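You operate a simulated robot arm through the tools that you are given. There is no shell and no other tool. Be economical: measure what you need, move in short steps, check, and stop when the job is done.

You are at the controls of a simulated two-armed robot. One attempt, no reset.

Task
Take the lid off the can on the top of the green bench and lay it down there.

It is judged by the outcome, as a careful person would: the job done as asked, and still so three seconds after it is handed in. It fails if anything else is knocked over, pushed out of place, dropped, spilled or broken. A push-on lid holds only when it is set on centred and level and pressed home; a screw cap is set on level and turned clockwise until tight.

Robot
Two 7-joint arms with two-finger grippers on one trunk, on a base that drives. Base frame: it is fixed to the floor where the robot stands at the start and does not move with it; the origin is under the middle of the robot, x ahead of it, y to its left, z up; the surface under the hand at the start is at about z = 880. Readings come in mm, rad, newtons and seconds.
The left shoulder is at the start at [51, 216, 1232], the right one opposite. With the tool pointing down near the work surface each hand reaches from about 260 to 800 mm from the robot's upright axis, wherever it stands, measured 20 degrees to its own side. Payload 3.18 kg a hand.
The tool frame of a hand sits at the grasp point between the pads (the TCP): z along the fingers, y along the line on which they close. The tips reach 30 mm beyond it. The gripper opens to 144 mm. The gripper's body begins 103 mm behind the TCP.
Orientation is told as [roll, pitch, yaw] about the base's x, y, z axes, in that order, counted from this pose: with the fingers straight down and closing along the base's y, the tool's x points along the base's -x, its y along +y and its z along -z.

Tools
- The arms move only by the tool nudge_tool. It takes "left_targets", "right_targets" or both (then of equal length, played together; a hand with none holds still); each is a list of rows, each a list of 3 entries, a list of its own where there are three numbers: the shift along the base's x, y, z in units of 20 mm (1.0 is 20 mm), then the turn, a rotation vector about the base's x, y, z in units of 4 degrees (1.0 is 4 degrees), then the closure, from 0 (fully open) to 1 (shut). In form: [[[x, y, z], [ax, ay, az], gripper], ...]. A call has 1 to 20 rows; each row shifts and turns the commanded pose from where the row before left it. A call with a number of a shift or a turn outside -1 to 1 is refused whole. A row lasts 0.2 s, in which the tool goes at most 50 mm and 0.15 rad; a call with a longer step from one row to the next is refused whole, and so is a gripper value outside its range. A pose out of reach is approached as far as the arm can. The call stops where the force on the tool passes 40 N (or 10 N more than at its start, if that is more) or the arm is blocked; 0.2 s more then pass. The fingers move at their own pace and stop on an object; they squeeze with about 30 N. The grip force told is the motor's: it shows also when the fingers shut on nothing. Time passes only in rows, and 0.2 s behind the last, so rows that do not move let the fingers close. It gives the time, the measured TCP pose, the force on the tool (base axes), the opening and the grip force at its end, in the units of the frame above (readings bear some noise), with the torque about the TCP (base axes, N m) and any sound that the robot's microphone picked up.
- Cameras (640 x 400 px; columns grow to the right, rows downward): "scene" is now at [122, -29.2, 1410.6]; the picture's right is [-0.34, -0.94, 0.00], its down [-0.63, 0.23, -0.74] and it looks along [0.70, -0.25, -0.67] (base axes); focal length 278 px, centre (320, 200). "left" rides on the left gripper at [76, -16, -143] in its tool frame; the picture's right is [0.21, 0.98, 0.00], its down [-0.84, 0.18, -0.51] and it looks along [-0.50, 0.11, 0.86] (tool axes); focal length 218 px, centre (320, 200). "right" rides on the right gripper at [77, 16, -143] in its tool frame; the picture's right is [-0.21, 0.98, 0.00], its down [-0.84, -0.18, -0.51] and it looks along [-0.50, -0.11, 0.86] (tool axes); focal length 218 px, centre (320, 200). There is no depth. A picture from a camera that has moved, and an enlarged one, comes with that camera's place and axes in the base frame and with its lens.
- capture(camera): a new picture of that camera. No time passes.
- move_column(by): slides the trunk up (or, below 0, down) by that many mm; the arms and the scene camera ride with it, the base frame stays. It gives what a move gives, with no picture.
- base_move(legs): drives the robot by 1 to 6 legs, each [ahead, left, turn to the left] in mm, mm and rad, along the robot's own axes; the way and the turn of a leg run together, so that a leg with both is an arc; at most 1500 mm and 3.142 rad a leg. The arms and the cameras ride along, it lands a little off, and it stops where it bumps. It gives what a move gives.
- head_to(pan, tilt): turns the head with the scene camera to pan (to the left, within 1.396 rad either way) and tilt (down, from -0.506 to 1.204), counted from straight ahead of the robot. It gives what a move gives.
- zoom(camera, box): a new picture of the part [left, top, right, bottom] of that camera's present view, enlarged. No time passes.
- close_job(): hands the job in; it is judged then, once.

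Work in short steps. Places have to be worked out from the pictures, the camera data and where the tool is seen: move nearer, look again, correct. Check each grasp and each placing, and mend what went wrong. You have 120 turns and 92 pictures in all, those below and enlarged ones among them. Open the grippers and draw the arms clear of the work before you hand the job in, unless the task says otherwise; then end with one line.

The tools are called after ">>>" as name(argument=value, ...) on one line, values as JSON. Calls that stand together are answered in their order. nudge_tool: Moves the arms, as the interface text tells. Its arguments: {"type":"object","properties":{"left_targets":{"type":"array","items":{"type":"array"}},"right_targets":{"type":"array","items":{"type":"array"}}},"required":[]} The other tools are called the same way: move_column (by) slides the trunk up or down; base_move (legs) drives the base; head_to (pan, tilt) turns the head that bears the scene camera; capture (camera) takes a picture; zoom (camera, box) takes an enlarged picture of a part of a camera's view; close_job () hands the job in.

At the start:

```text
time: 0.0
left_position: [418.6, -1.4, 1220.1]
left_orientation: [0.001, 0.0, 0.001]
left_force: [0.4, 0.7, -0.2]
left_ft_torque: [-0.01, -0.01, -0.02]
left_width: 144.1
left_gripper_force: 0.0
right_position: [395.7, -391.4, 1207.5]
right_orientation: [-0.001, 0.0, 0.001]
right_force: [-0.2, -0.7, 0.3]
right_ft_torque: [0.02, 0.02, -0.05]
right_width: 144.1
right_gripper_force: 0.1
trunk travel left (down, up): [-312.0, 58.0]
robot x, y, heading: [-2.7, 3.2, 0.0]
head pan, tilt: [-0.344, 0.735]
```

scene: 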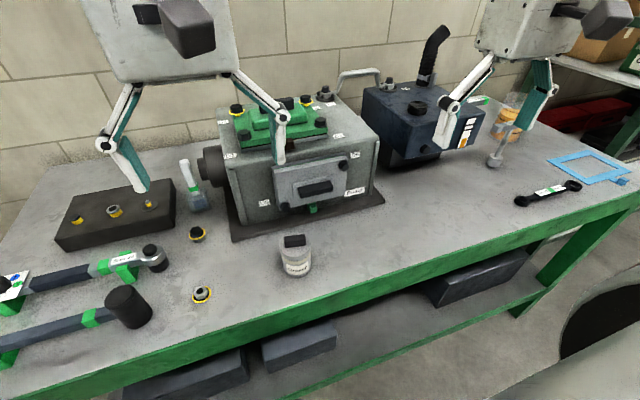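
right: 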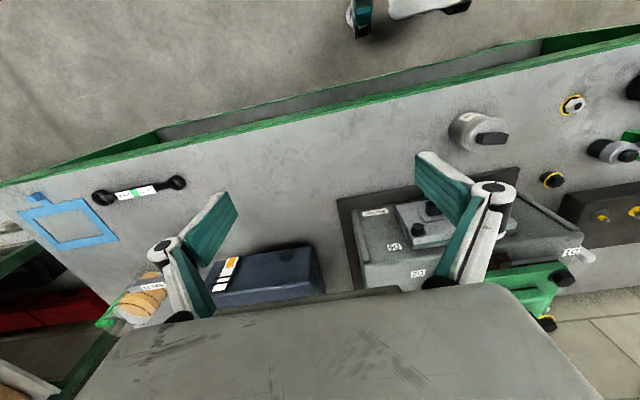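
left: 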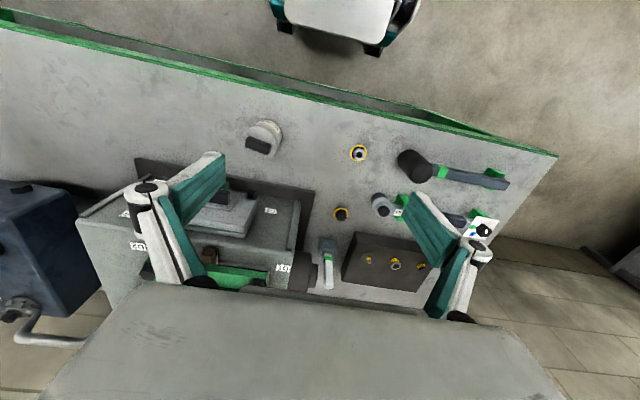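

The can with a dark knob on its lid appears to be near (475,-98). I'll zoom in on it.

>>> zoom(camera="scene", box=[246, 215, 346, 290])

>>> zoom(camera="left", box=[200, 90, 320, 180])

>>> zoom(camera="right", box=[420, 90, 540, 180])

```text
5.33 times, centred on (296, 252) of scene
camera zoom: at [122.0, -29.2, 1410.6], right [-0.34, -0.94, 0.0], down [-0.63, 0.23, -0.74], along [0.7, -0.25, -0.67], focal length 1485 px, centre (448, -80)
```

zoom: 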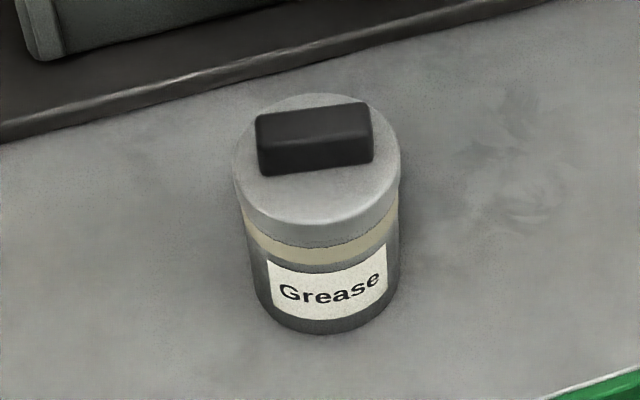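

```text
4.44 times, centred on (260, 135) of left
camera zoom: at [342.9, -16.8, 1363.2], right [-0.21, 0.98, 0.0], down [0.84, 0.18, 0.51], along [0.5, 0.11, -0.86], focal length 970 px, centre (587, 489)
```

zoom: 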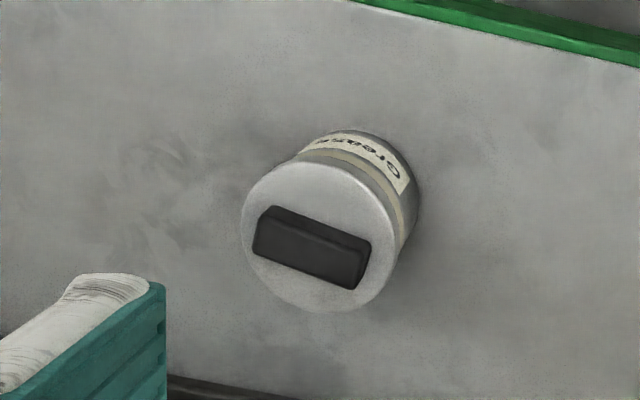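

```text
4.44 times, centred on (480, 135) of right
camera zoom: at [319.7, -374.8, 1350.7], right [0.21, 0.98, 0.0], down [0.84, -0.18, 0.51], along [0.5, -0.11, -0.86], focal length 970 px, centre (-391, 489)
```

zoom: 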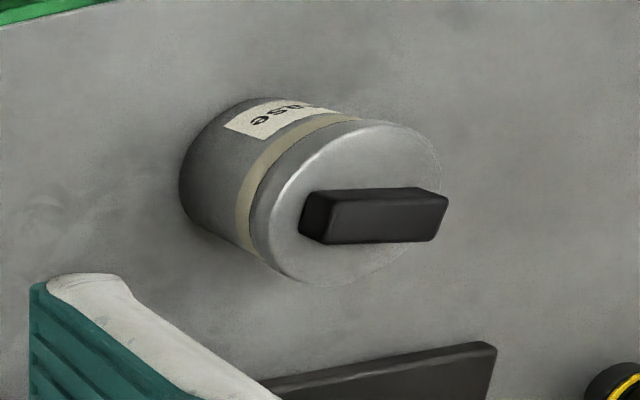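

The three views put the knob top at about (482,-101,965). It is a bar roughly 44×16 mm, with its long axis about 9° off y. I'll move the left hand aside and bring the right hand above the can.

>>> nudge_tool(right_targets=[[[0.288, 0.968, -0.4], [0, 0, -0.15], 0.4], [[0.288, 0.968, -0.4], [0, 0, -0.15], 0.4], [[0.288, 0.968, -0.4], [0, 0, -0.15], 0.4], [[0.288, 0.968, -0.4], [0, 0, -0.15], 0.4], [[0.288, 0.968, -0.4], [0, 0, -0.15], 0.4], [[0.288, 0.968, -0.4], [0, 0, -0.15], 0.4], [[0.288, 0.968, -0.4], [0, 0, -0.15], 0.4], [[0.288, 0.968, -0.4], [0, 0, -0.15], 0.4], [[0.288, 0.968, -0.4], [0, 0, -0.15], 0.4], [[0.288, 0.968, -0.4], [0, 0, -0.15], 0.4], [[0.288, 0.968, -0.4], [0, 0, -0.15], 0.4], [[0.288, 0.968, -0.4], [0, 0, -0.15], 0.4], [[0.288, 0.968, -0.4], [0, 0, -0.15], 0.4], [[0.288, 0.968, -0.4], [0, 0, -0.15], 0.4], [[0.288, 0.968, -0.4], [0, 0, -0.15], 0.4]], left_targets=[[[0, 1, 0], [0, 0, 0], 0], [[0, 1, 0], [0, 0, 0], 0], [[0, 1, 0], [0, 0, 0], 0], [[0, 1, 0], [0, 0, 0], 0], [[0, 1, 0], [0, 0, 0], 0], [[0, 1, 0], [0, 0, 0], 0], [[0, 1, 0], [0, 0, 0], 0], [[0, 1, 0], [0, 0, 0], 0], [[0, 1, 0], [0, 0, 0], 0], [[0, 1, 0], [0, 0, 0], 0], [[0, 1, 0], [0, 0, 0], 0], [[0, 1, 0], [0, 0, 0], 0], [[0, 1, 0], [0, 0, 0], 0], [[0, 1, 0], [0, 0, 0], 0], [[0, 1, 0], [0, 0, 0], 0]])

>>> capture(camera="right")

>>> capture(camera="scene")

```text
time: 3.2
left_position: [417.7, 300.0, 1220.4]
left_orientation: [0.001, -0.001, 0.002]
left_force: [1.0, 0.3, 0.0]
left_ft_torque: [-0.03, -0.02, 0.01]
left_width: 144.2
left_gripper_force: 0.2
right_position: [462.7, -144.7, 1108.7]
right_orientation: [0.002, -0.001, -0.152]
right_force: [-0.1, 0.1, -0.5]
right_ft_torque: [-0.02, -0.02, -0.02]
right_width: 86.3
right_gripper_force: 0.0
right hand out of reach, approached as far as the arm can: row 13, 14, 15
trunk travel left (down, up): [-312.0, 58.0]
robot x, y, heading: [-0.6, -0.1, -0.002]
head pan, tilt: [-0.344, 0.735]
```

```text
85 pictures are left
camera right: at [391.0, -117.0, 1251.0], right [0.36, 0.93, 0.0], down [0.8, -0.31, 0.51], along [0.48, -0.18, -0.86], focal length 218 px, centre (320, 200)
```

right: 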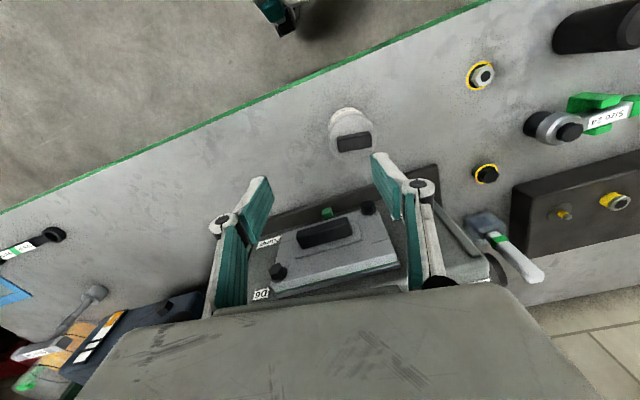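

```text
84 pictures are left
camera scene: at [122.0, -28.5, 1410.6], right [-0.34, -0.94, 0.0], down [-0.63, 0.23, -0.74], along [0.7, -0.25, -0.67], focal length 278 px, centre (320, 200)
```

scene: 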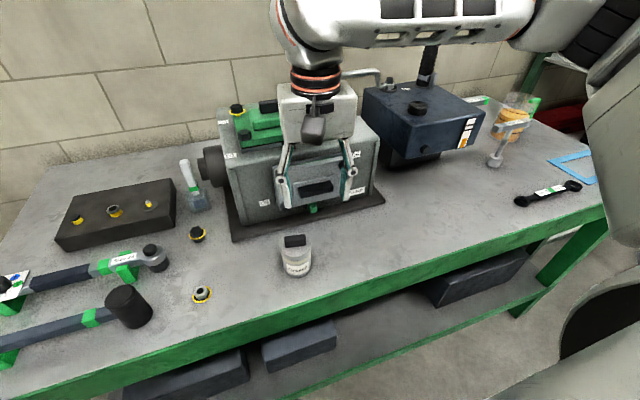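

The right arm can't reach further across. I'll drive the base 150 mm to the left so the can sits on the right arm's side.

>>> base_move(legs=[[0, 150, 0]])

```text
time: 5.2
left_position: [418.7, 446.1, 1220.2]
left_orientation: [-0.001, 0.002, -0.001]
left_force: [0.5, -0.9, -0.4]
left_ft_torque: [0.02, 0.0, 0.04]
left_width: 144.1
left_gripper_force: 0.1
right_position: [463.2, 4.4, 1107.3]
right_orientation: [-0.001, -0.004, -0.155]
right_force: [0.2, -0.2, -0.7]
right_ft_torque: [-0.01, -0.04, 0.0]
right_width: 86.2
right_gripper_force: 0.0
trunk travel left (down, up): [-312.0, 58.0]
robot x, y, heading: [-1.3, 146.8, -0.007]
head pan, tilt: [-0.344, 0.735]
```

Now I'll move the right hand to above the knob and look again.

>>> nudge_tool(right_targets=[[[0.16, -0.88, -0.5], [0, 0, 0], 0.4], [[0.16, -0.88, -0.5], [0, 0, 0], 0.4], [[0.16, -0.88, -0.5], [0, 0, 0], 0.4], [[0.16, -0.88, -0.5], [0, 0, 0], 0.4], [[0.16, -0.88, -0.5], [0, 0, 0], 0.4], [[0.16, -0.88, -0.5], [0, 0, 0], 0.4]])

>>> capture(camera="right")

>>> capture(camera="scene")

```text
time: 6.5
left_position: [418.9, 446.2, 1220.7]
left_orientation: [0.0, 0.001, 0.0]
left_force: [-0.5, -0.2, 0.8]
left_ft_torque: [0.02, 0.02, 0.01]
left_width: 144.0
left_gripper_force: 0.0
right_position: [483.3, -103.2, 1048.6]
right_orientation: [0.002, -0.002, -0.153]
right_force: [-0.6, -0.4, 0.0]
right_ft_torque: [0.01, 0.01, -0.02]
right_width: 86.4
right_gripper_force: 0.0
trunk travel left (down, up): [-312.0, 58.0]
robot x, y, heading: [0.8, 150.8, 0.001]
head pan, tilt: [-0.344, 0.735]
```

```text
83 pictures are left
camera right: at [410.3, -75.6, 1191.2], right [0.36, 0.93, 0.0], down [0.8, -0.31, 0.51], along [0.48, -0.18, -0.86], focal length 218 px, centre (320, 200)
```

right: 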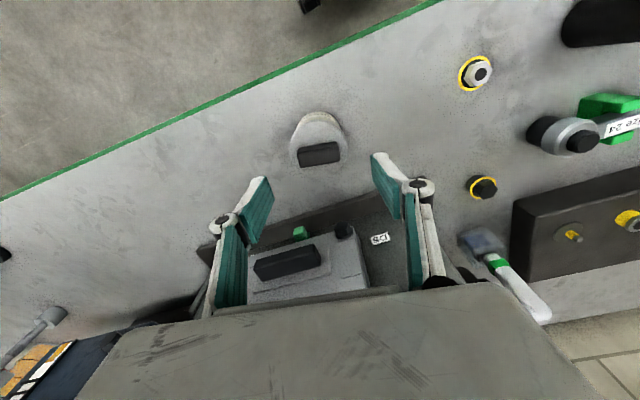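

```text
82 pictures are left
camera scene: at [122.2, 118.5, 1410.5], right [-0.34, -0.94, 0.0], down [-0.63, 0.23, -0.74], along [0.7, -0.25, -0.67], focal length 278 px, centre (320, 200)
```

scene: 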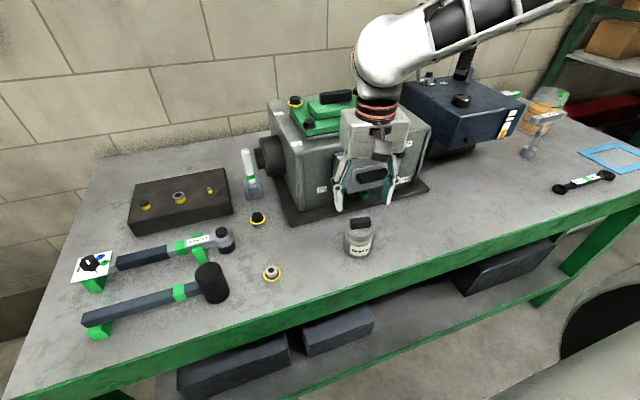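

>>> zoom(camera="right", box=[270, 100, 370, 180])

>>> zoom(camera="scene", box=[310, 130, 430, 270])

```text
5.00 times, centred on (320, 140) of right
camera zoom: at [410.3, -75.6, 1191.2], right [0.36, 0.93, 0.0], down [0.8, -0.31, 0.51], along [0.48, -0.18, -0.86], focal length 1091 px, centre (320, 500)
```

zoom: 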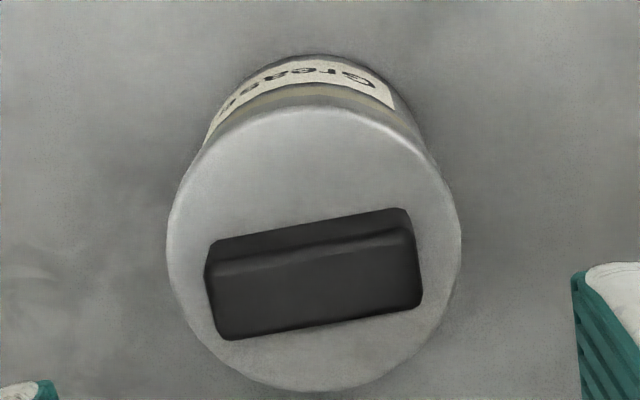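

```text
2.86 times, centred on (370, 200) of scene
camera zoom: at [122.2, 118.5, 1410.5], right [-0.34, -0.94, 0.0], down [-0.63, 0.23, -0.74], along [0.7, -0.25, -0.67], focal length 796 px, centre (177, 200)
```

zoom: 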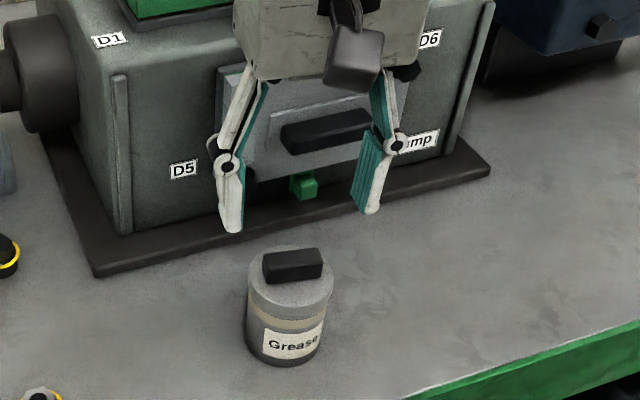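

Everything agrees: knob centre (485,-104), top z≈965, lid surface ≈948. I'll lower so the tips sit just above the lid (TCP≈982).

>>> nudge_tool(right_targets=[[[0.05, 0, -0.67], [0, 0, 0], 0.4], [[0, 0, -0.67], [0, 0, 0], 0.4], [[0, 0, -0.67], [0, 0, 0], 0.4], [[0, 0, -0.66], [0, 0, 0], 0.4], [[0, 0, -0.66], [0, 0, 0], 0.4]])

>>> zoom(camera="scene", box=[310, 130, 430, 270])

>>> capture(camera="right")

```text
time: 7.8
left_position: [419.3, 446.2, 1221.1]
left_orientation: [0.001, 0.0, 0.0]
left_force: [0.4, -0.4, 0.1]
left_ft_torque: [0.01, 0.03, -0.01]
left_width: 144.1
left_gripper_force: 0.0
right_position: [484.5, -105.0, 982.2]
right_orientation: [0.001, -0.002, -0.155]
right_force: [1.1, -0.1, 1.2]
right_ft_torque: [0.02, 0.02, 0.02]
right_width: 86.1
right_gripper_force: 0.1
trunk travel left (down, up): [-312.0, 58.0]
robot x, y, heading: [-1.4, 146.5, -0.004]
head pan, tilt: [-0.344, 0.735]
```

```text
2.86 times, centred on (370, 200) of scene
camera zoom: at [122.4, 118.7, 1410.5], right [-0.34, -0.94, 0.0], down [-0.63, 0.23, -0.74], along [0.7, -0.25, -0.67], focal length 796 px, centre (177, 200)
```

zoom: 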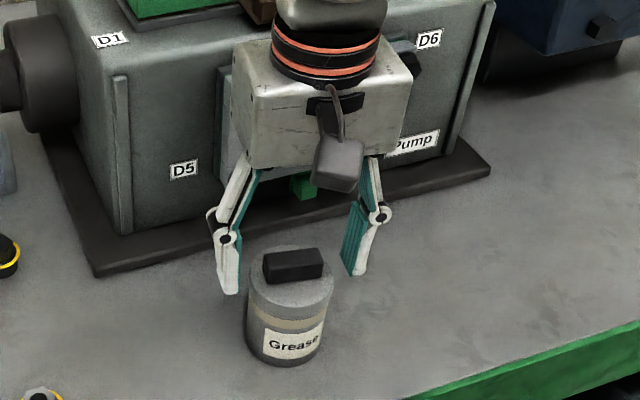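

```text
78 pictures are left
camera right: at [411.2, -76.9, 1124.7], right [0.36, 0.93, 0.0], down [0.8, -0.31, 0.51], along [0.48, -0.18, -0.86], focal length 218 px, centre (320, 200)
```

right: 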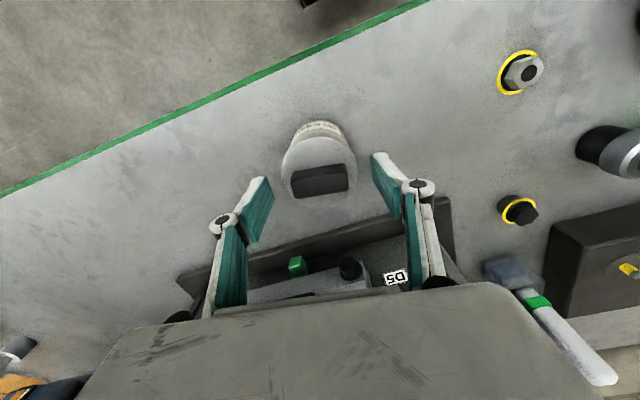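

The fingers straddle the knob, so I'll close them on it.

>>> nudge_tool(right_targets=[[[0, 0, 0], [0, 0, 0], 0.6], [[0, 0, 0], [0, 0, 0], 0.75], [[0, 0, 0], [0, 0, 0], 0.9], [[0, 0, 0], [0, 0, 0], 0.9]])

>>> zoom(camera="scene", box=[310, 130, 430, 270])

>>> zoom(camera="right", box=[240, 100, 400, 220])

```text
time: 8.8
left_position: [419.3, 447.1, 1220.9]
left_orientation: [-0.001, 0.002, 0.0]
left_force: [-0.2, 0.5, 0.1]
left_ft_torque: [-0.06, -0.01, 0.01]
left_width: 143.8
left_gripper_force: 0.0
right_position: [484.2, -103.8, 981.8]
right_orientation: [0.001, -0.002, -0.154]
right_force: [0.0, 0.6, -0.1]
right_ft_torque: [0.01, -0.02, 0.0]
right_width: 63.3
right_gripper_force: 29.7
trunk travel left (down, up): [-312.0, 58.0]
robot x, y, heading: [-2.4, 143.9, -0.003]
head pan, tilt: [-0.344, 0.735]
heard: snap
```

```text
2.86 times, centred on (370, 200) of scene
camera zoom: at [122.1, 118.8, 1410.6], right [-0.34, -0.94, 0.0], down [-0.63, 0.23, -0.74], along [0.7, -0.25, -0.67], focal length 796 px, centre (177, 200)
```

zoom: 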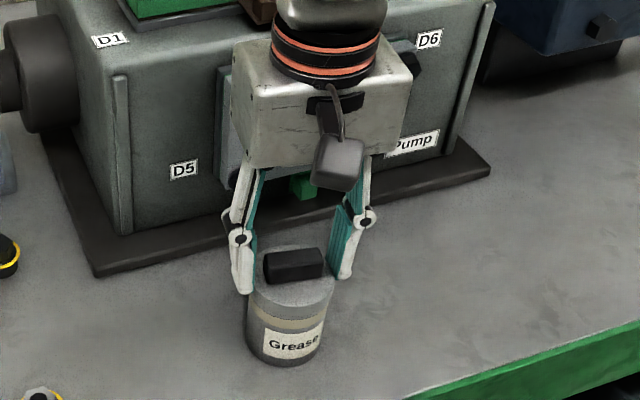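

```text
3.33 times, centred on (320, 160) of right
camera zoom: at [411.0, -76.8, 1125.1], right [0.36, 0.93, 0.0], down [0.8, -0.31, 0.51], along [0.48, -0.18, -0.86], focal length 728 px, centre (320, 333)
```

zoom: 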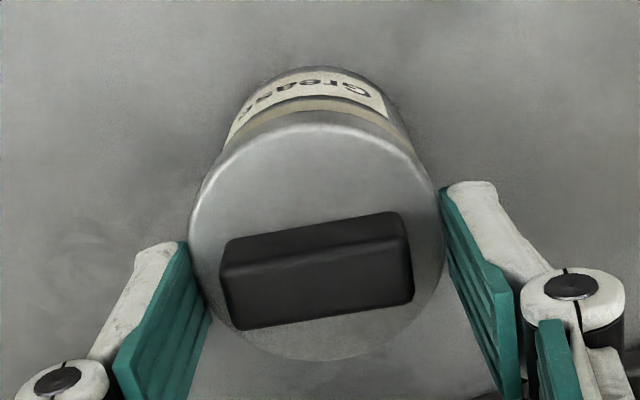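

The fingers closed on the lid rim (63 mm) and I heard a snap, so the lid may have come loose. I'll lift a few mm and check.

>>> nudge_tool(right_targets=[[[0, 0, 0.1], [0, 0, 0], 0.9], [[0, 0, 0.1], [0, 0, 0], 0.9], [[0, 0, 0.1], [0, 0, 0], 0.9]])

>>> zoom(camera="scene", box=[320, 190, 400, 270])

```text
time: 9.6
left_position: [420.0, 446.4, 1221.2]
left_orientation: [-0.002, 0.001, -0.001]
left_force: [-0.1, -0.6, 0.0]
left_ft_torque: [-0.01, 0.03, 0.05]
left_width: 144.0
left_gripper_force: 0.1
right_position: [484.0, -104.3, 988.3]
right_orientation: [0.002, -0.003, -0.155]
right_force: [-0.3, 0.1, -0.9]
right_ft_torque: [-0.01, 0.01, 0.03]
right_width: 63.5
right_gripper_force: 29.7
trunk travel left (down, up): [-312.0, 58.0]
robot x, y, heading: [0.2, 148.2, -0.002]
head pan, tilt: [-0.344, 0.735]
```

```text
5.00 times, centred on (360, 230) of scene
camera zoom: at [122.1, 118.8, 1410.6], right [-0.34, -0.94, 0.0], down [-0.63, 0.23, -0.74], along [0.7, -0.25, -0.67], focal length 1392 px, centre (120, 50)
```

zoom: 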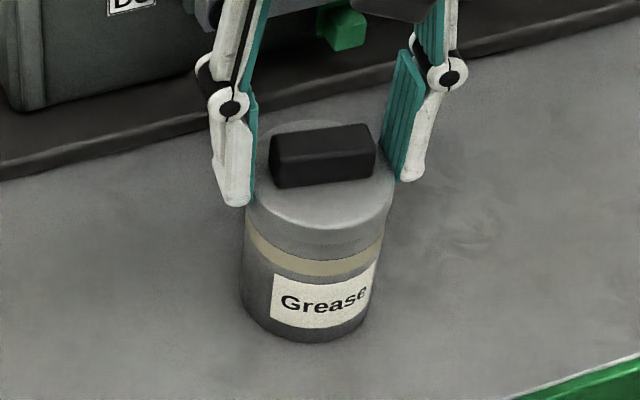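

The force is only about 1 N, so the hand seems to carry just the lid. I'll lift a little more to confirm.

>>> nudge_tool(right_targets=[[[0, 0, 0.2], [0, 0, 0], 0.9], [[0, 0, 0.2], [0, 0, 0], 0.9]])

>>> zoom(camera="scene", box=[320, 190, 400, 270])

```text
time: 10.2
left_position: [419.7, 446.2, 1220.9]
left_orientation: [0.0, 0.001, 0.001]
left_force: [0.3, -1.1, 0.1]
left_ft_torque: [-0.01, -0.01, 0.0]
left_width: 143.9
left_gripper_force: 0.0
right_position: [485.2, -103.6, 995.2]
right_orientation: [0.002, -0.002, -0.153]
right_force: [0.4, 0.3, -0.8]
right_ft_torque: [0.02, 0.0, -0.02]
right_width: 63.4
right_gripper_force: 30.5
trunk travel left (down, up): [-312.0, 58.0]
robot x, y, heading: [1.2, 150.6, -0.002]
head pan, tilt: [-0.344, 0.735]
```

```text
5.00 times, centred on (360, 230) of scene
camera zoom: at [122.1, 118.8, 1410.6], right [-0.34, -0.94, 0.0], down [-0.63, 0.23, -0.74], along [0.7, -0.25, -0.67], focal length 1392 px, centre (120, 50)
```

zoom: 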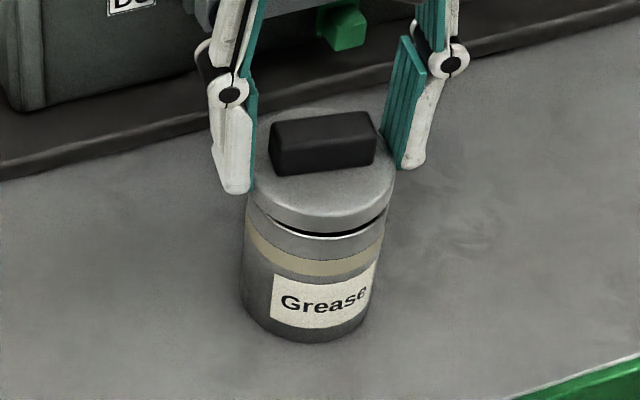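

The lid is clear of the can. I'll raise it and carry it right to the empty area near (485,-235).

>>> nudge_tool(right_targets=[[[0, 0, 0.7], [0, 0, 0], 0.9], [[0, 0, 0.7], [0, 0, 0], 0.9], [[0, 0, 0.7], [0, 0, 0], 0.9], [[0, -0.6, 0], [0, 0, 0], 0.9], [[0, -0.6, 0], [0, 0, 0], 0.9], [[0, -0.6, 0], [0, 0, 0], 0.9], [[0, -0.6, 0], [0, 0, 0], 0.9], [[0, -0.6, 0], [0, 0, 0], 0.9], [[0, -0.6, 0], [0, 0, 0], 0.9], [[0, -0.6, 0], [0, 0, 0], 0.9], [[0, -0.6, 0], [0, 0, 0], 0.9], [[0, -0.6, 0], [0, 0, 0], 0.9], [[0, -0.6, 0], [0, 0, 0], 0.9], [[0, -0.6, 0], [0, 0, 0], 0.9]])

>>> capture(camera="scene")

>>> capture(camera="right")

```text
time: 13.2
left_position: [418.5, 445.6, 1219.6]
left_orientation: [0.0, -0.001, -0.001]
left_force: [-0.7, -0.6, 0.1]
left_ft_torque: [-0.01, 0.01, 0.01]
left_width: 144.0
left_gripper_force: 0.1
right_position: [484.6, -235.5, 1037.1]
right_orientation: [0.001, -0.001, -0.154]
right_force: [-0.3, -0.5, 0.1]
right_ft_torque: [0.0, -0.01, 0.0]
right_width: 63.5
right_gripper_force: 30.1
trunk travel left (down, up): [-312.0, 58.0]
robot x, y, heading: [0.4, 146.9, -0.005]
head pan, tilt: [-0.344, 0.735]
```

```text
73 pictures are left
camera scene: at [122.0, 118.5, 1410.6], right [-0.34, -0.94, 0.0], down [-0.63, 0.23, -0.74], along [0.7, -0.25, -0.67], focal length 278 px, centre (320, 200)
```

scene: 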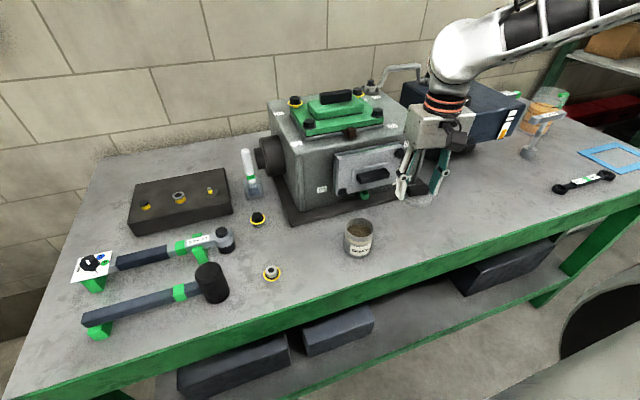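

```text
72 pictures are left
camera right: at [411.7, -207.9, 1179.5], right [0.36, 0.93, 0.0], down [0.8, -0.31, 0.51], along [0.48, -0.18, -0.86], focal length 218 px, centre (320, 200)
```

right: 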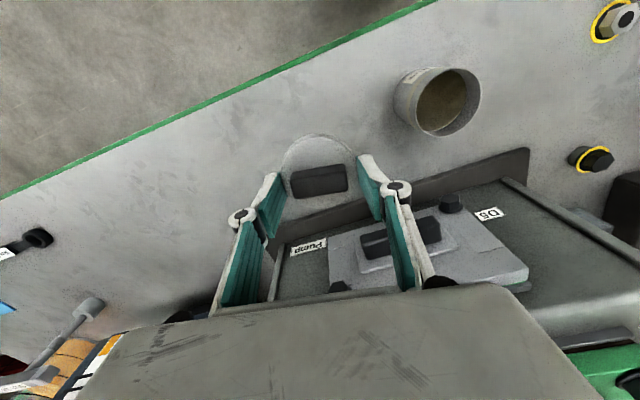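

The can is open and upright, and the lid is held level over clear bench. I'll lower to TCP≈938.

>>> nudge_tool(right_targets=[[[0, 0, -0.5], [0, 0, 0], 0.9], [[0, 0, -0.5], [0, 0, 0], 0.9], [[0, 0, -0.5], [0, 0, 0], 0.9], [[0, 0, -0.5], [0, 0, 0], 0.9], [[0, 0, -0.5], [0, 0, 0], 0.9], [[0, 0, -0.5], [0, 0, 0], 0.9], [[0, 0, -0.5], [0, 0, 0], 0.9], [[0, 0, -0.5], [0, 0, 0], 0.9], [[0, 0, -0.5], [0, 0, 0], 0.9], [[0, 0, -0.45], [0, 0, 0], 0.9]])

>>> zoom(camera="scene", box=[380, 160, 480, 240])

```text
time: 15.3
left_position: [419.1, 446.8, 1219.7]
left_orientation: [0.001, -0.001, 0.001]
left_force: [-1.1, -0.8, -0.4]
left_ft_torque: [-0.03, -0.02, -0.01]
left_width: 144.1
left_gripper_force: 0.2
right_position: [483.4, -234.1, 937.4]
right_orientation: [0.002, -0.002, -0.155]
right_force: [0.1, 0.5, -0.4]
right_ft_torque: [-0.02, 0.0, 0.0]
right_width: 63.3
right_gripper_force: 29.2
trunk travel left (down, up): [-312.0, 58.0]
robot x, y, heading: [-1.7, 144.7, -0.001]
head pan, tilt: [-0.344, 0.735]
```

```text
5.00 times, centred on (430, 200) of scene
camera zoom: at [122.3, 118.7, 1410.5], right [-0.34, -0.94, 0.0], down [-0.63, 0.23, -0.74], along [0.7, -0.25, -0.67], focal length 1392 px, centre (-230, 200)
```

zoom: 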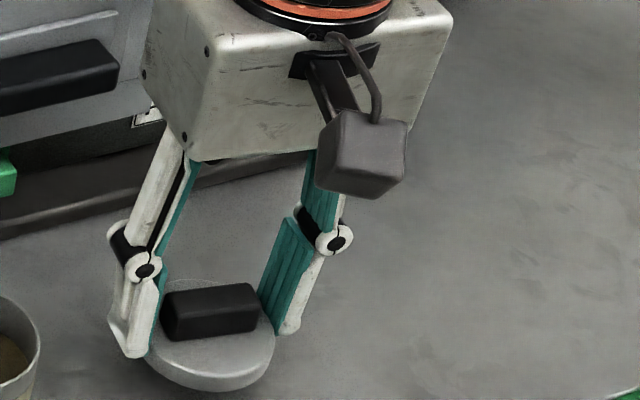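

The lid is still in the air, so I'll lower in small steps until contact.

>>> nudge_tool(right_targets=[[[0, 0, -0.2], [0, 0, 0], 0.9], [[0, 0, -0.2], [0, 0, 0], 0.9]])

>>> nudge_tool(right_targets=[[[0, 0, -0.1], [0, 0, 0], 0.9], [[0, 0, -0.1], [0, 0, 0], 0.9]])

>>> zoom(camera="scene", box=[380, 180, 480, 260])

```text
time: 15.9
left_position: [419.4, 446.5, 1220.2]
left_orientation: [0.001, 0.0, -0.001]
left_force: [-0.1, -0.4, 0.0]
left_ft_torque: [0.02, 0.0, -0.05]
left_width: 144.4
left_gripper_force: 0.0
right_position: [483.3, -235.7, 932.1]
right_orientation: [0.003, -0.001, -0.153]
right_force: [0.7, 0.4, -0.4]
right_ft_torque: [0.0, 0.03, 0.01]
right_width: 63.6
right_gripper_force: 30.2
trunk travel left (down, up): [-312.0, 58.0]
robot x, y, heading: [-3.9, 149.0, 0.001]
head pan, tilt: [-0.344, 0.735]
```

```text
time: 16.6
left_position: [419.3, 446.7, 1220.2]
left_orientation: [-0.001, -0.001, -0.001]
left_force: [0.1, -0.6, 0.4]
left_ft_torque: [0.0, -0.02, 0.03]
left_width: 144.0
left_gripper_force: 0.1
right_position: [483.3, -234.3, 926.7]
right_orientation: [0.002, -0.003, -0.155]
right_force: [-0.2, -0.2, 0.0]
right_ft_torque: [0.02, 0.02, -0.01]
right_width: 63.5
right_gripper_force: 29.7
trunk travel left (down, up): [-312.0, 58.0]
robot x, y, heading: [-0.5, 148.2, 0.004]
head pan, tilt: [-0.344, 0.735]
```

```text
5.00 times, centred on (430, 220) of scene
camera zoom: at [122.1, 118.8, 1410.6], right [-0.34, -0.94, 0.0], down [-0.63, 0.23, -0.74], along [0.7, -0.25, -0.67], focal length 1392 px, centre (-230, 100)
```

zoom: 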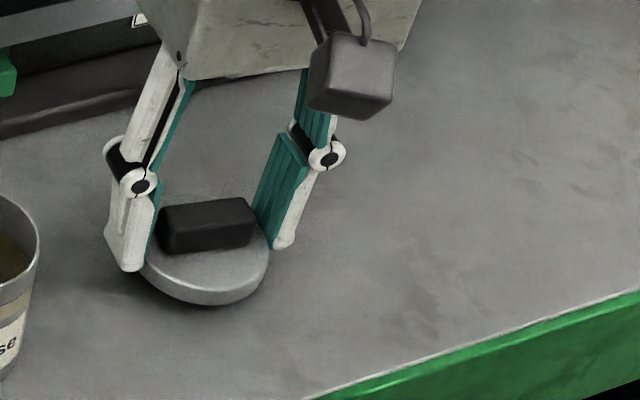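

It is still a few mm up with no contact force, so I'll continue down gently.

>>> nudge_tool(right_targets=[[[0, 0, -0.1], [0, 0, 0], 0.9], [[0, 0, -0.05], [0, 0, 0], 0.9]])

>>> nudge_tool(right_targets=[[[0, 0, -0.05], [0, 0, 0], 0.9], [[0, 0, -0.05], [0, 0, 0], 0.9]])

>>> zoom(camera="scene", box=[380, 180, 480, 260])

```text
time: 17.1
left_position: [418.9, 446.3, 1220.6]
left_orientation: [0.0, 0.0, 0.0]
left_force: [-0.3, 0.1, 0.5]
left_ft_torque: [0.01, 0.03, 0.03]
left_width: 143.9
left_gripper_force: 0.0
right_position: [484.8, -234.1, 924.0]
right_orientation: [0.003, -0.001, -0.154]
right_force: [-0.3, -0.1, -1.0]
right_ft_torque: [0.03, 0.01, 0.01]
right_width: 63.1
right_gripper_force: 30.1
trunk travel left (down, up): [-312.0, 58.0]
robot x, y, heading: [1.6, 147.1, 0.006]
head pan, tilt: [-0.344, 0.735]
```

```text
time: 17.8
left_position: [419.5, 446.8, 1220.2]
left_orientation: [0.0, 0.001, 0.001]
left_force: [-0.5, -0.2, 0.3]
left_ft_torque: [0.0, 0.01, -0.01]
left_width: 144.3
left_gripper_force: 0.0
right_position: [483.8, -235.7, 921.3]
right_orientation: [0.002, -0.001, -0.156]
right_force: [0.3, -0.8, -0.4]
right_ft_torque: [-0.02, 0.0, 0.0]
right_width: 63.3
right_gripper_force: 30.7
trunk travel left (down, up): [-312.0, 58.0]
robot x, y, heading: [0.4, 144.6, -0.003]
head pan, tilt: [-0.344, 0.735]
```

```text
5.00 times, centred on (430, 220) of scene
camera zoom: at [122.1, 118.8, 1410.6], right [-0.34, -0.94, 0.0], down [-0.63, 0.23, -0.74], along [0.7, -0.25, -0.67], focal length 1392 px, centre (-230, 100)
```

zoom: 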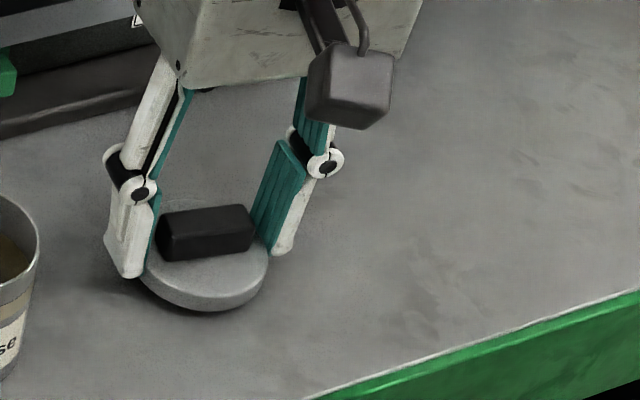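

Still no contact force, so I'll take more 1 mm steps.

>>> nudge_tool(right_targets=[[[0, 0, -0.05], [0, 0, 0], 0.9], [[0, 0, -0.05], [0, 0, 0], 0.9]])

>>> nudge_tool(right_targets=[[[0, 0, -0.05], [0, 0, 0], 0.9], [[0, 0, -0.05], [0, 0, 0], 0.9]])

>>> zoom(camera="scene", box=[380, 180, 480, 260])

```text
time: 18.4
left_position: [418.3, 447.2, 1220.4]
left_orientation: [0.0, 0.0, 0.0]
left_force: [-0.4, 0.4, -0.2]
left_ft_torque: [-0.02, -0.01, 0.04]
left_width: 144.1
left_gripper_force: 0.0
right_position: [482.9, -233.5, 919.9]
right_orientation: [0.002, -0.002, -0.153]
right_force: [0.3, 0.1, -0.4]
right_ft_torque: [-0.05, 0.0, 0.01]
right_width: 63.2
right_gripper_force: 30.1
trunk travel left (down, up): [-312.0, 58.0]
robot x, y, heading: [-2.7, 149.1, -0.003]
head pan, tilt: [-0.344, 0.735]
```

```text
time: 18.9
left_position: [419.3, 446.1, 1219.4]
left_orientation: [0.0, -0.001, -0.002]
left_force: [-0.3, 0.5, 0.4]
left_ft_torque: [0.01, 0.01, 0.01]
left_width: 144.1
left_gripper_force: 0.1
right_position: [484.2, -235.1, 917.3]
right_orientation: [0.004, -0.001, -0.153]
right_force: [0.1, -0.2, -0.9]
right_ft_torque: [0.01, 0.02, 0.0]
right_width: 63.4
right_gripper_force: 30.0
trunk travel left (down, up): [-312.0, 58.0]
robot x, y, heading: [1.2, 144.6, -0.004]
head pan, tilt: [-0.344, 0.735]
```

```text
5.00 times, centred on (430, 220) of scene
camera zoom: at [122.1, 118.7, 1410.6], right [-0.34, -0.94, 0.0], down [-0.63, 0.23, -0.74], along [0.7, -0.25, -0.67], focal length 1392 px, centre (-230, 100)
```

zoom: 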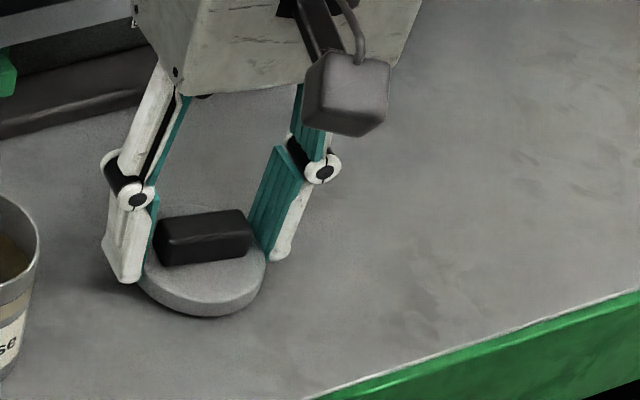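

>>> nudge_tool(right_targets=[[[0, 0, -0.05], [0, 0, 0], 0.9]])

>>> nudge_tool(right_targets=[[[0, 0, -0.05], [0, 0, 0], 0.9]])

>>> nudge_tool(right_targets=[[[0, 0, -0.05], [0, 0, 0], 0.9]])

>>> zoom(camera="scene", box=[380, 180, 480, 260])

```text
time: 19.4
left_position: [418.1, 446.6, 1220.5]
left_orientation: [0.001, 0.0, 0.0]
left_force: [-0.4, 0.3, 0.5]
left_ft_torque: [0.02, -0.01, 0.04]
left_width: 143.9
left_gripper_force: 0.1
right_position: [484.9, -235.4, 916.2]
right_orientation: [0.001, -0.001, -0.155]
right_force: [0.0, 0.7, 0.1]
right_ft_torque: [0.0, 0.01, -0.02]
right_width: 63.5
right_gripper_force: 29.8
trunk travel left (down, up): [-312.0, 58.0]
robot x, y, heading: [-1.3, 145.1, -0.003]
head pan, tilt: [-0.344, 0.735]
```

```text
time: 19.8
left_position: [418.7, 447.1, 1221.1]
left_orientation: [-0.001, -0.001, 0.0]
left_force: [0.3, -0.3, 0.6]
left_ft_torque: [0.01, 0.02, 0.0]
left_width: 144.2
left_gripper_force: 0.1
right_position: [485.3, -235.0, 916.1]
right_orientation: [0.0, 0.0, -0.154]
right_force: [0.2, -0.4, -0.8]
right_ft_torque: [-0.04, -0.02, 0.0]
right_width: 63.3
right_gripper_force: 30.1
trunk travel left (down, up): [-312.0, 58.0]
robot x, y, heading: [0.8, 151.0, -0.006]
head pan, tilt: [-0.344, 0.735]
```

```text
time: 20.1
left_position: [419.4, 445.9, 1219.1]
left_orientation: [-0.001, 0.001, 0.0]
left_force: [-0.3, -0.3, 1.2]
left_ft_torque: [-0.04, 0.01, 0.0]
left_width: 144.0
left_gripper_force: 0.1
right_position: [483.5, -234.9, 914.9]
right_orientation: [0.002, -0.002, -0.153]
right_force: [-0.6, 0.3, -0.9]
right_ft_torque: [0.02, 0.04, -0.01]
right_width: 63.2
right_gripper_force: 30.4
trunk travel left (down, up): [-312.0, 58.0]
robot x, y, heading: [-0.4, 148.4, -0.002]
head pan, tilt: [-0.344, 0.735]
```

```text
5.00 times, centred on (430, 220) of scene
camera zoom: at [122.2, 118.8, 1410.6], right [-0.34, -0.94, 0.0], down [-0.63, 0.23, -0.74], along [0.7, -0.25, -0.67], focal length 1392 px, centre (-230, 100)
```

zoom: 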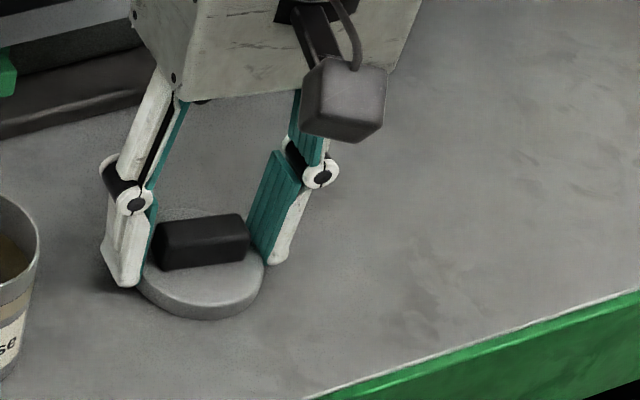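

>>> nudge_tool(right_targets=[[[0, 0, -0.05], [0, 0, 0], 0.9]])

>>> nudge_tool(right_targets=[[[0, 0, -0.05], [0, 0, 0], 0.9]])

>>> nudge_tool(right_targets=[[[0, 0, -0.05], [0, 0, 0], 0.9]])

```text
time: 20.6
left_position: [418.9, 446.1, 1219.9]
left_orientation: [-0.001, 0.0, -0.001]
left_force: [0.3, 0.2, -0.2]
left_ft_torque: [0.0, 0.02, 0.0]
left_width: 144.1
left_gripper_force: 0.1
right_position: [485.2, -235.3, 914.5]
right_orientation: [0.001, -0.003, -0.157]
right_force: [-0.4, 0.6, 0.3]
right_ft_torque: [0.02, 0.0, 0.0]
right_width: 63.4
right_gripper_force: 29.9
trunk travel left (down, up): [-312.0, 58.0]
robot x, y, heading: [2.7, 147.8, 0.003]
head pan, tilt: [-0.344, 0.735]
```

```text
time: 20.9
left_position: [418.0, 446.2, 1220.4]
left_orientation: [-0.001, -0.001, 0.0]
left_force: [0.2, -0.1, -0.4]
left_ft_torque: [0.0, -0.03, 0.04]
left_width: 144.0
left_gripper_force: 0.0
right_position: [485.2, -234.6, 911.8]
right_orientation: [0.002, -0.001, -0.154]
right_force: [0.0, 0.3, 0.0]
right_ft_torque: [0.04, -0.01, 0.03]
right_width: 63.4
right_gripper_force: 29.9
trunk travel left (down, up): [-312.0, 58.0]
robot x, y, heading: [-3.4, 147.5, -0.001]
head pan, tilt: [-0.344, 0.735]
```

```text
time: 21.4
left_position: [419.7, 445.3, 1220.9]
left_orientation: [0.0, 0.0, 0.0]
left_force: [-0.6, 0.2, 0.3]
left_ft_torque: [-0.02, -0.02, 0.0]
left_width: 144.1
left_gripper_force: 0.0
right_position: [483.7, -235.7, 911.9]
right_orientation: [0.002, -0.002, -0.155]
right_force: [0.9, 0.2, 0.1]
right_ft_torque: [0.06, 0.03, 0.02]
right_width: 63.7
right_gripper_force: 30.1
trunk travel left (down, up): [-312.0, 58.0]
robot x, y, heading: [-1.4, 147.6, 0.0]
head pan, tilt: [-0.344, 0.735]
```

Around 912 there's still no clear contact, so I'll step on.

>>> nudge_tool(right_targets=[[[0, 0, -0.05], [0, 0, 0], 0.9]])

>>> nudge_tool(right_targets=[[[0, 0, -0.05], [0, 0, 0], 0.9]])

>>> zoom(camera="scene", box=[380, 180, 480, 260])

```text
time: 21.8
left_position: [420.1, 446.2, 1221.0]
left_orientation: [0.0, 0.001, 0.0]
left_force: [-0.5, -0.6, 0.2]
left_ft_torque: [0.01, -0.01, 0.0]
left_width: 144.0
left_gripper_force: 0.1
right_position: [483.1, -235.1, 910.3]
right_orientation: [0.001, -0.001, -0.153]
right_force: [0.0, -0.8, -0.5]
right_ft_torque: [-0.01, 0.01, 0.03]
right_width: 63.2
right_gripper_force: 30.1
trunk travel left (down, up): [-312.0, 58.0]
robot x, y, heading: [-0.5, 144.3, -0.005]
head pan, tilt: [-0.344, 0.735]
```

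```text
time: 22.1
left_position: [419.6, 447.2, 1220.3]
left_orientation: [-0.001, -0.001, 0.0]
left_force: [-0.3, 0.2, 0.3]
left_ft_torque: [0.0, -0.04, 0.01]
left_width: 144.2
left_gripper_force: 0.0
right_position: [484.1, -235.8, 909.8]
right_orientation: [0.001, -0.001, -0.155]
right_force: [0.1, 0.3, -1.3]
right_ft_torque: [0.03, 0.0, -0.01]
right_width: 63.4
right_gripper_force: 30.7
trunk travel left (down, up): [-312.0, 58.0]
robot x, y, heading: [0.9, 146.0, 0.001]
head pan, tilt: [-0.344, 0.735]
```

```text
5.00 times, centred on (430, 220) of scene
camera zoom: at [122.2, 118.8, 1410.6], right [-0.34, -0.94, 0.0], down [-0.63, 0.23, -0.74], along [0.7, -0.25, -0.67], focal length 1392 px, centre (-230, 100)
```

zoom: 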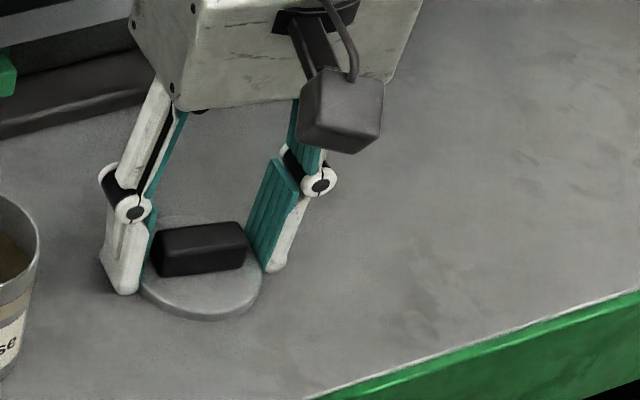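

>>> nudge_tool(right_targets=[[[0, 0, -0.05], [0, 0, 0], 0.9]])

>>> nudge_tool(right_targets=[[[0, 0, -0.05], [0, 0, 0], 0.9]])

>>> zoom(camera="scene", box=[390, 210, 450, 250])

```text
time: 22.6
left_position: [418.8, 446.7, 1221.1]
left_orientation: [0.001, 0.001, 0.001]
left_force: [0.4, 0.6, -0.1]
left_ft_torque: [-0.01, -0.03, 0.03]
left_width: 143.9
left_gripper_force: 0.1
right_position: [484.3, -235.4, 910.7]
right_orientation: [0.002, -0.002, -0.154]
right_force: [-0.2, -2.7, 8.8]
right_ft_torque: [-0.32, 0.12, 0.01]
right_width: 63.6
right_gripper_force: 30.2
trunk travel left (down, up): [-312.0, 58.0]
robot x, y, heading: [2.1, 148.1, -0.001]
head pan, tilt: [-0.344, 0.735]
```

```text
time: 22.9
left_position: [418.6, 447.3, 1221.3]
left_orientation: [0.001, -0.003, 0.0]
left_force: [-0.7, -0.3, 0.4]
left_ft_torque: [-0.01, -0.02, 0.02]
left_width: 144.2
left_gripper_force: 0.0
right_position: [484.0, -236.4, 908.2]
right_orientation: [0.002, -0.005, -0.156]
right_force: [1.6, -4.8, 20.7]
right_ft_torque: [-0.47, 0.18, 0.06]
right_width: 63.4
right_gripper_force: 29.8
trunk travel left (down, up): [-312.0, 58.0]
robot x, y, heading: [1.2, 145.0, 0.0]
head pan, tilt: [-0.344, 0.735]
```

```text
10.00 times, centred on (420, 230) of scene
camera zoom: at [120.9, 119.3, 1410.9], right [-0.34, -0.94, 0.0], down [-0.63, 0.23, -0.74], along [0.7, -0.25, -0.67], focal length 2784 px, centre (-680, -100)
```

zoom: 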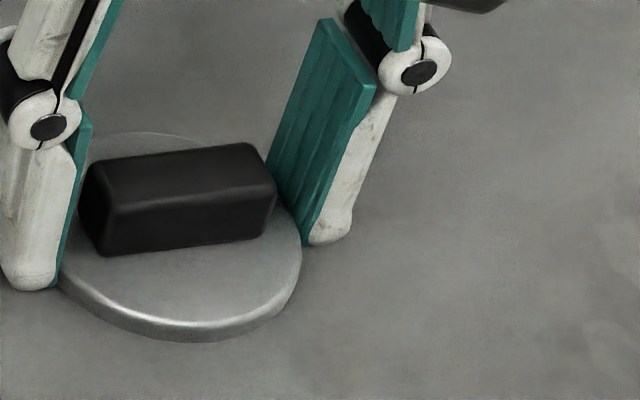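

Contact at 20 N, so the lid rests on the bench. I'll ease up 1.5 mm to shed the load, open the fingers, then rise.

>>> nudge_tool(right_targets=[[[0, 0, 0.06], [0, 0, 0], 0.9], [[0, 0, 0], [0, 0, 0], 0.5], [[0, 0, 0], [0, 0, 0], 0.4], [[0, 0, 0], [0, 0, 0], 0.4]])

>>> zoom(camera="scene", box=[380, 180, 480, 260])

```text
time: 23.9
left_position: [419.1, 446.6, 1221.0]
left_orientation: [0.0, 0.001, 0.001]
left_force: [0.0, -0.4, 0.7]
left_ft_torque: [0.01, 0.0, -0.01]
left_width: 144.0
left_gripper_force: 0.1
right_position: [483.0, -236.3, 907.8]
right_orientation: [0.002, 0.001, -0.155]
right_force: [-0.1, 1.0, -0.8]
right_ft_torque: [-0.04, 0.01, 0.02]
right_width: 86.3
right_gripper_force: 0.1
trunk travel left (down, up): [-312.0, 58.0]
robot x, y, heading: [0.9, 147.7, -0.003]
head pan, tilt: [-0.344, 0.735]
```

```text
5.00 times, centred on (430, 220) of scene
camera zoom: at [122.0, 118.9, 1410.5], right [-0.34, -0.94, 0.0], down [-0.63, 0.23, -0.74], along [0.7, -0.25, -0.67], focal length 1392 px, centre (-230, 100)
```

zoom: 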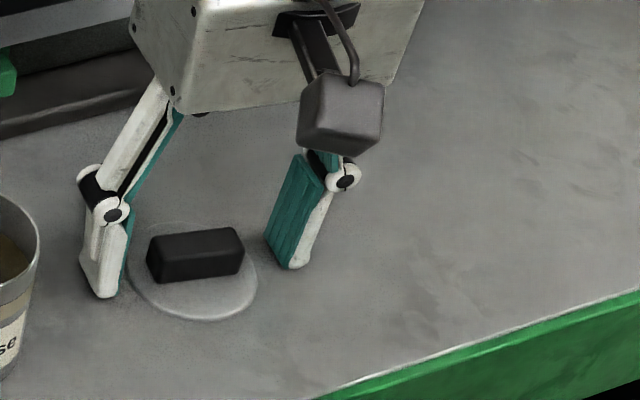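

The lid is lying flat and free, so I'll raise the right hand straight up, then move it away to the right.

>>> nudge_tool(right_targets=[[[0, 0, 0.5], [0, 0, 0], 0.4], [[0, 0, 0.7], [0, 0, 0], 0.4], [[0, 0, 1], [0, 0, 0], 0.4], [[0, 0, 1], [0, 0, 0], 0.4], [[0, 0, 1], [0, 0, 0], 0.4], [[0, 0, 1], [0, 0, 0], 0.2], [[0, 0, 1], [0, 0, 0], 0], [[0, 0, 1], [0, 0, 0], 0], [[0, 0, 1], [0, 0, 0], 0], [[0, 0, 1], [0, 0, 0], 0], [[0, 0, 1], [0, 0, 0], 0], [[0, 0, 1], [0, 0, 0], 0], [[-0.5, -1, 0], [0, 0, 0], 0], [[-0.5, -1, 0], [0, 0, 0], 0], [[-0.5, -1, 0], [0, 0, 0], 0], [[-0.5, -1, 0], [0, 0, 0], 0]])

>>> capture(camera="scene")

```text
time: 27.4
left_position: [419.1, 446.1, 1220.4]
left_orientation: [-0.001, 0.001, -0.001]
left_force: [-0.4, 0.0, -0.1]
left_ft_torque: [-0.01, 0.0, 0.0]
left_width: 144.0
left_gripper_force: 0.0
right_position: [443.9, -316.9, 1133.6]
right_orientation: [0.002, -0.001, -0.153]
right_force: [0.1, -0.5, 0.7]
right_ft_torque: [-0.01, 0.0, 0.02]
right_width: 143.9
right_gripper_force: 0.1
trunk travel left (down, up): [-312.0, 58.0]
robot x, y, heading: [-1.1, 150.0, -0.001]
head pan, tilt: [-0.344, 0.735]
```

```text
63 pictures are left
camera scene: at [121.7, 118.2, 1410.6], right [-0.34, -0.94, 0.0], down [-0.63, 0.23, -0.74], along [0.7, -0.25, -0.67], focal length 278 px, centre (320, 200)
```

scene: 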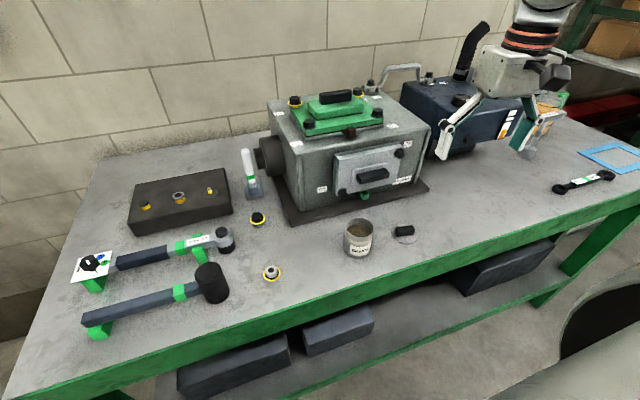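

The can stands open and undisturbed, the lid lies flat on the bench beside it, and both hands are clear. I'll hand the job in.

>>> close_job()

```text
The job is handed in.
```

The lid is off the can and lying flat on the green bench just to its right; the can is upright, and nothing else on the bench was moved.
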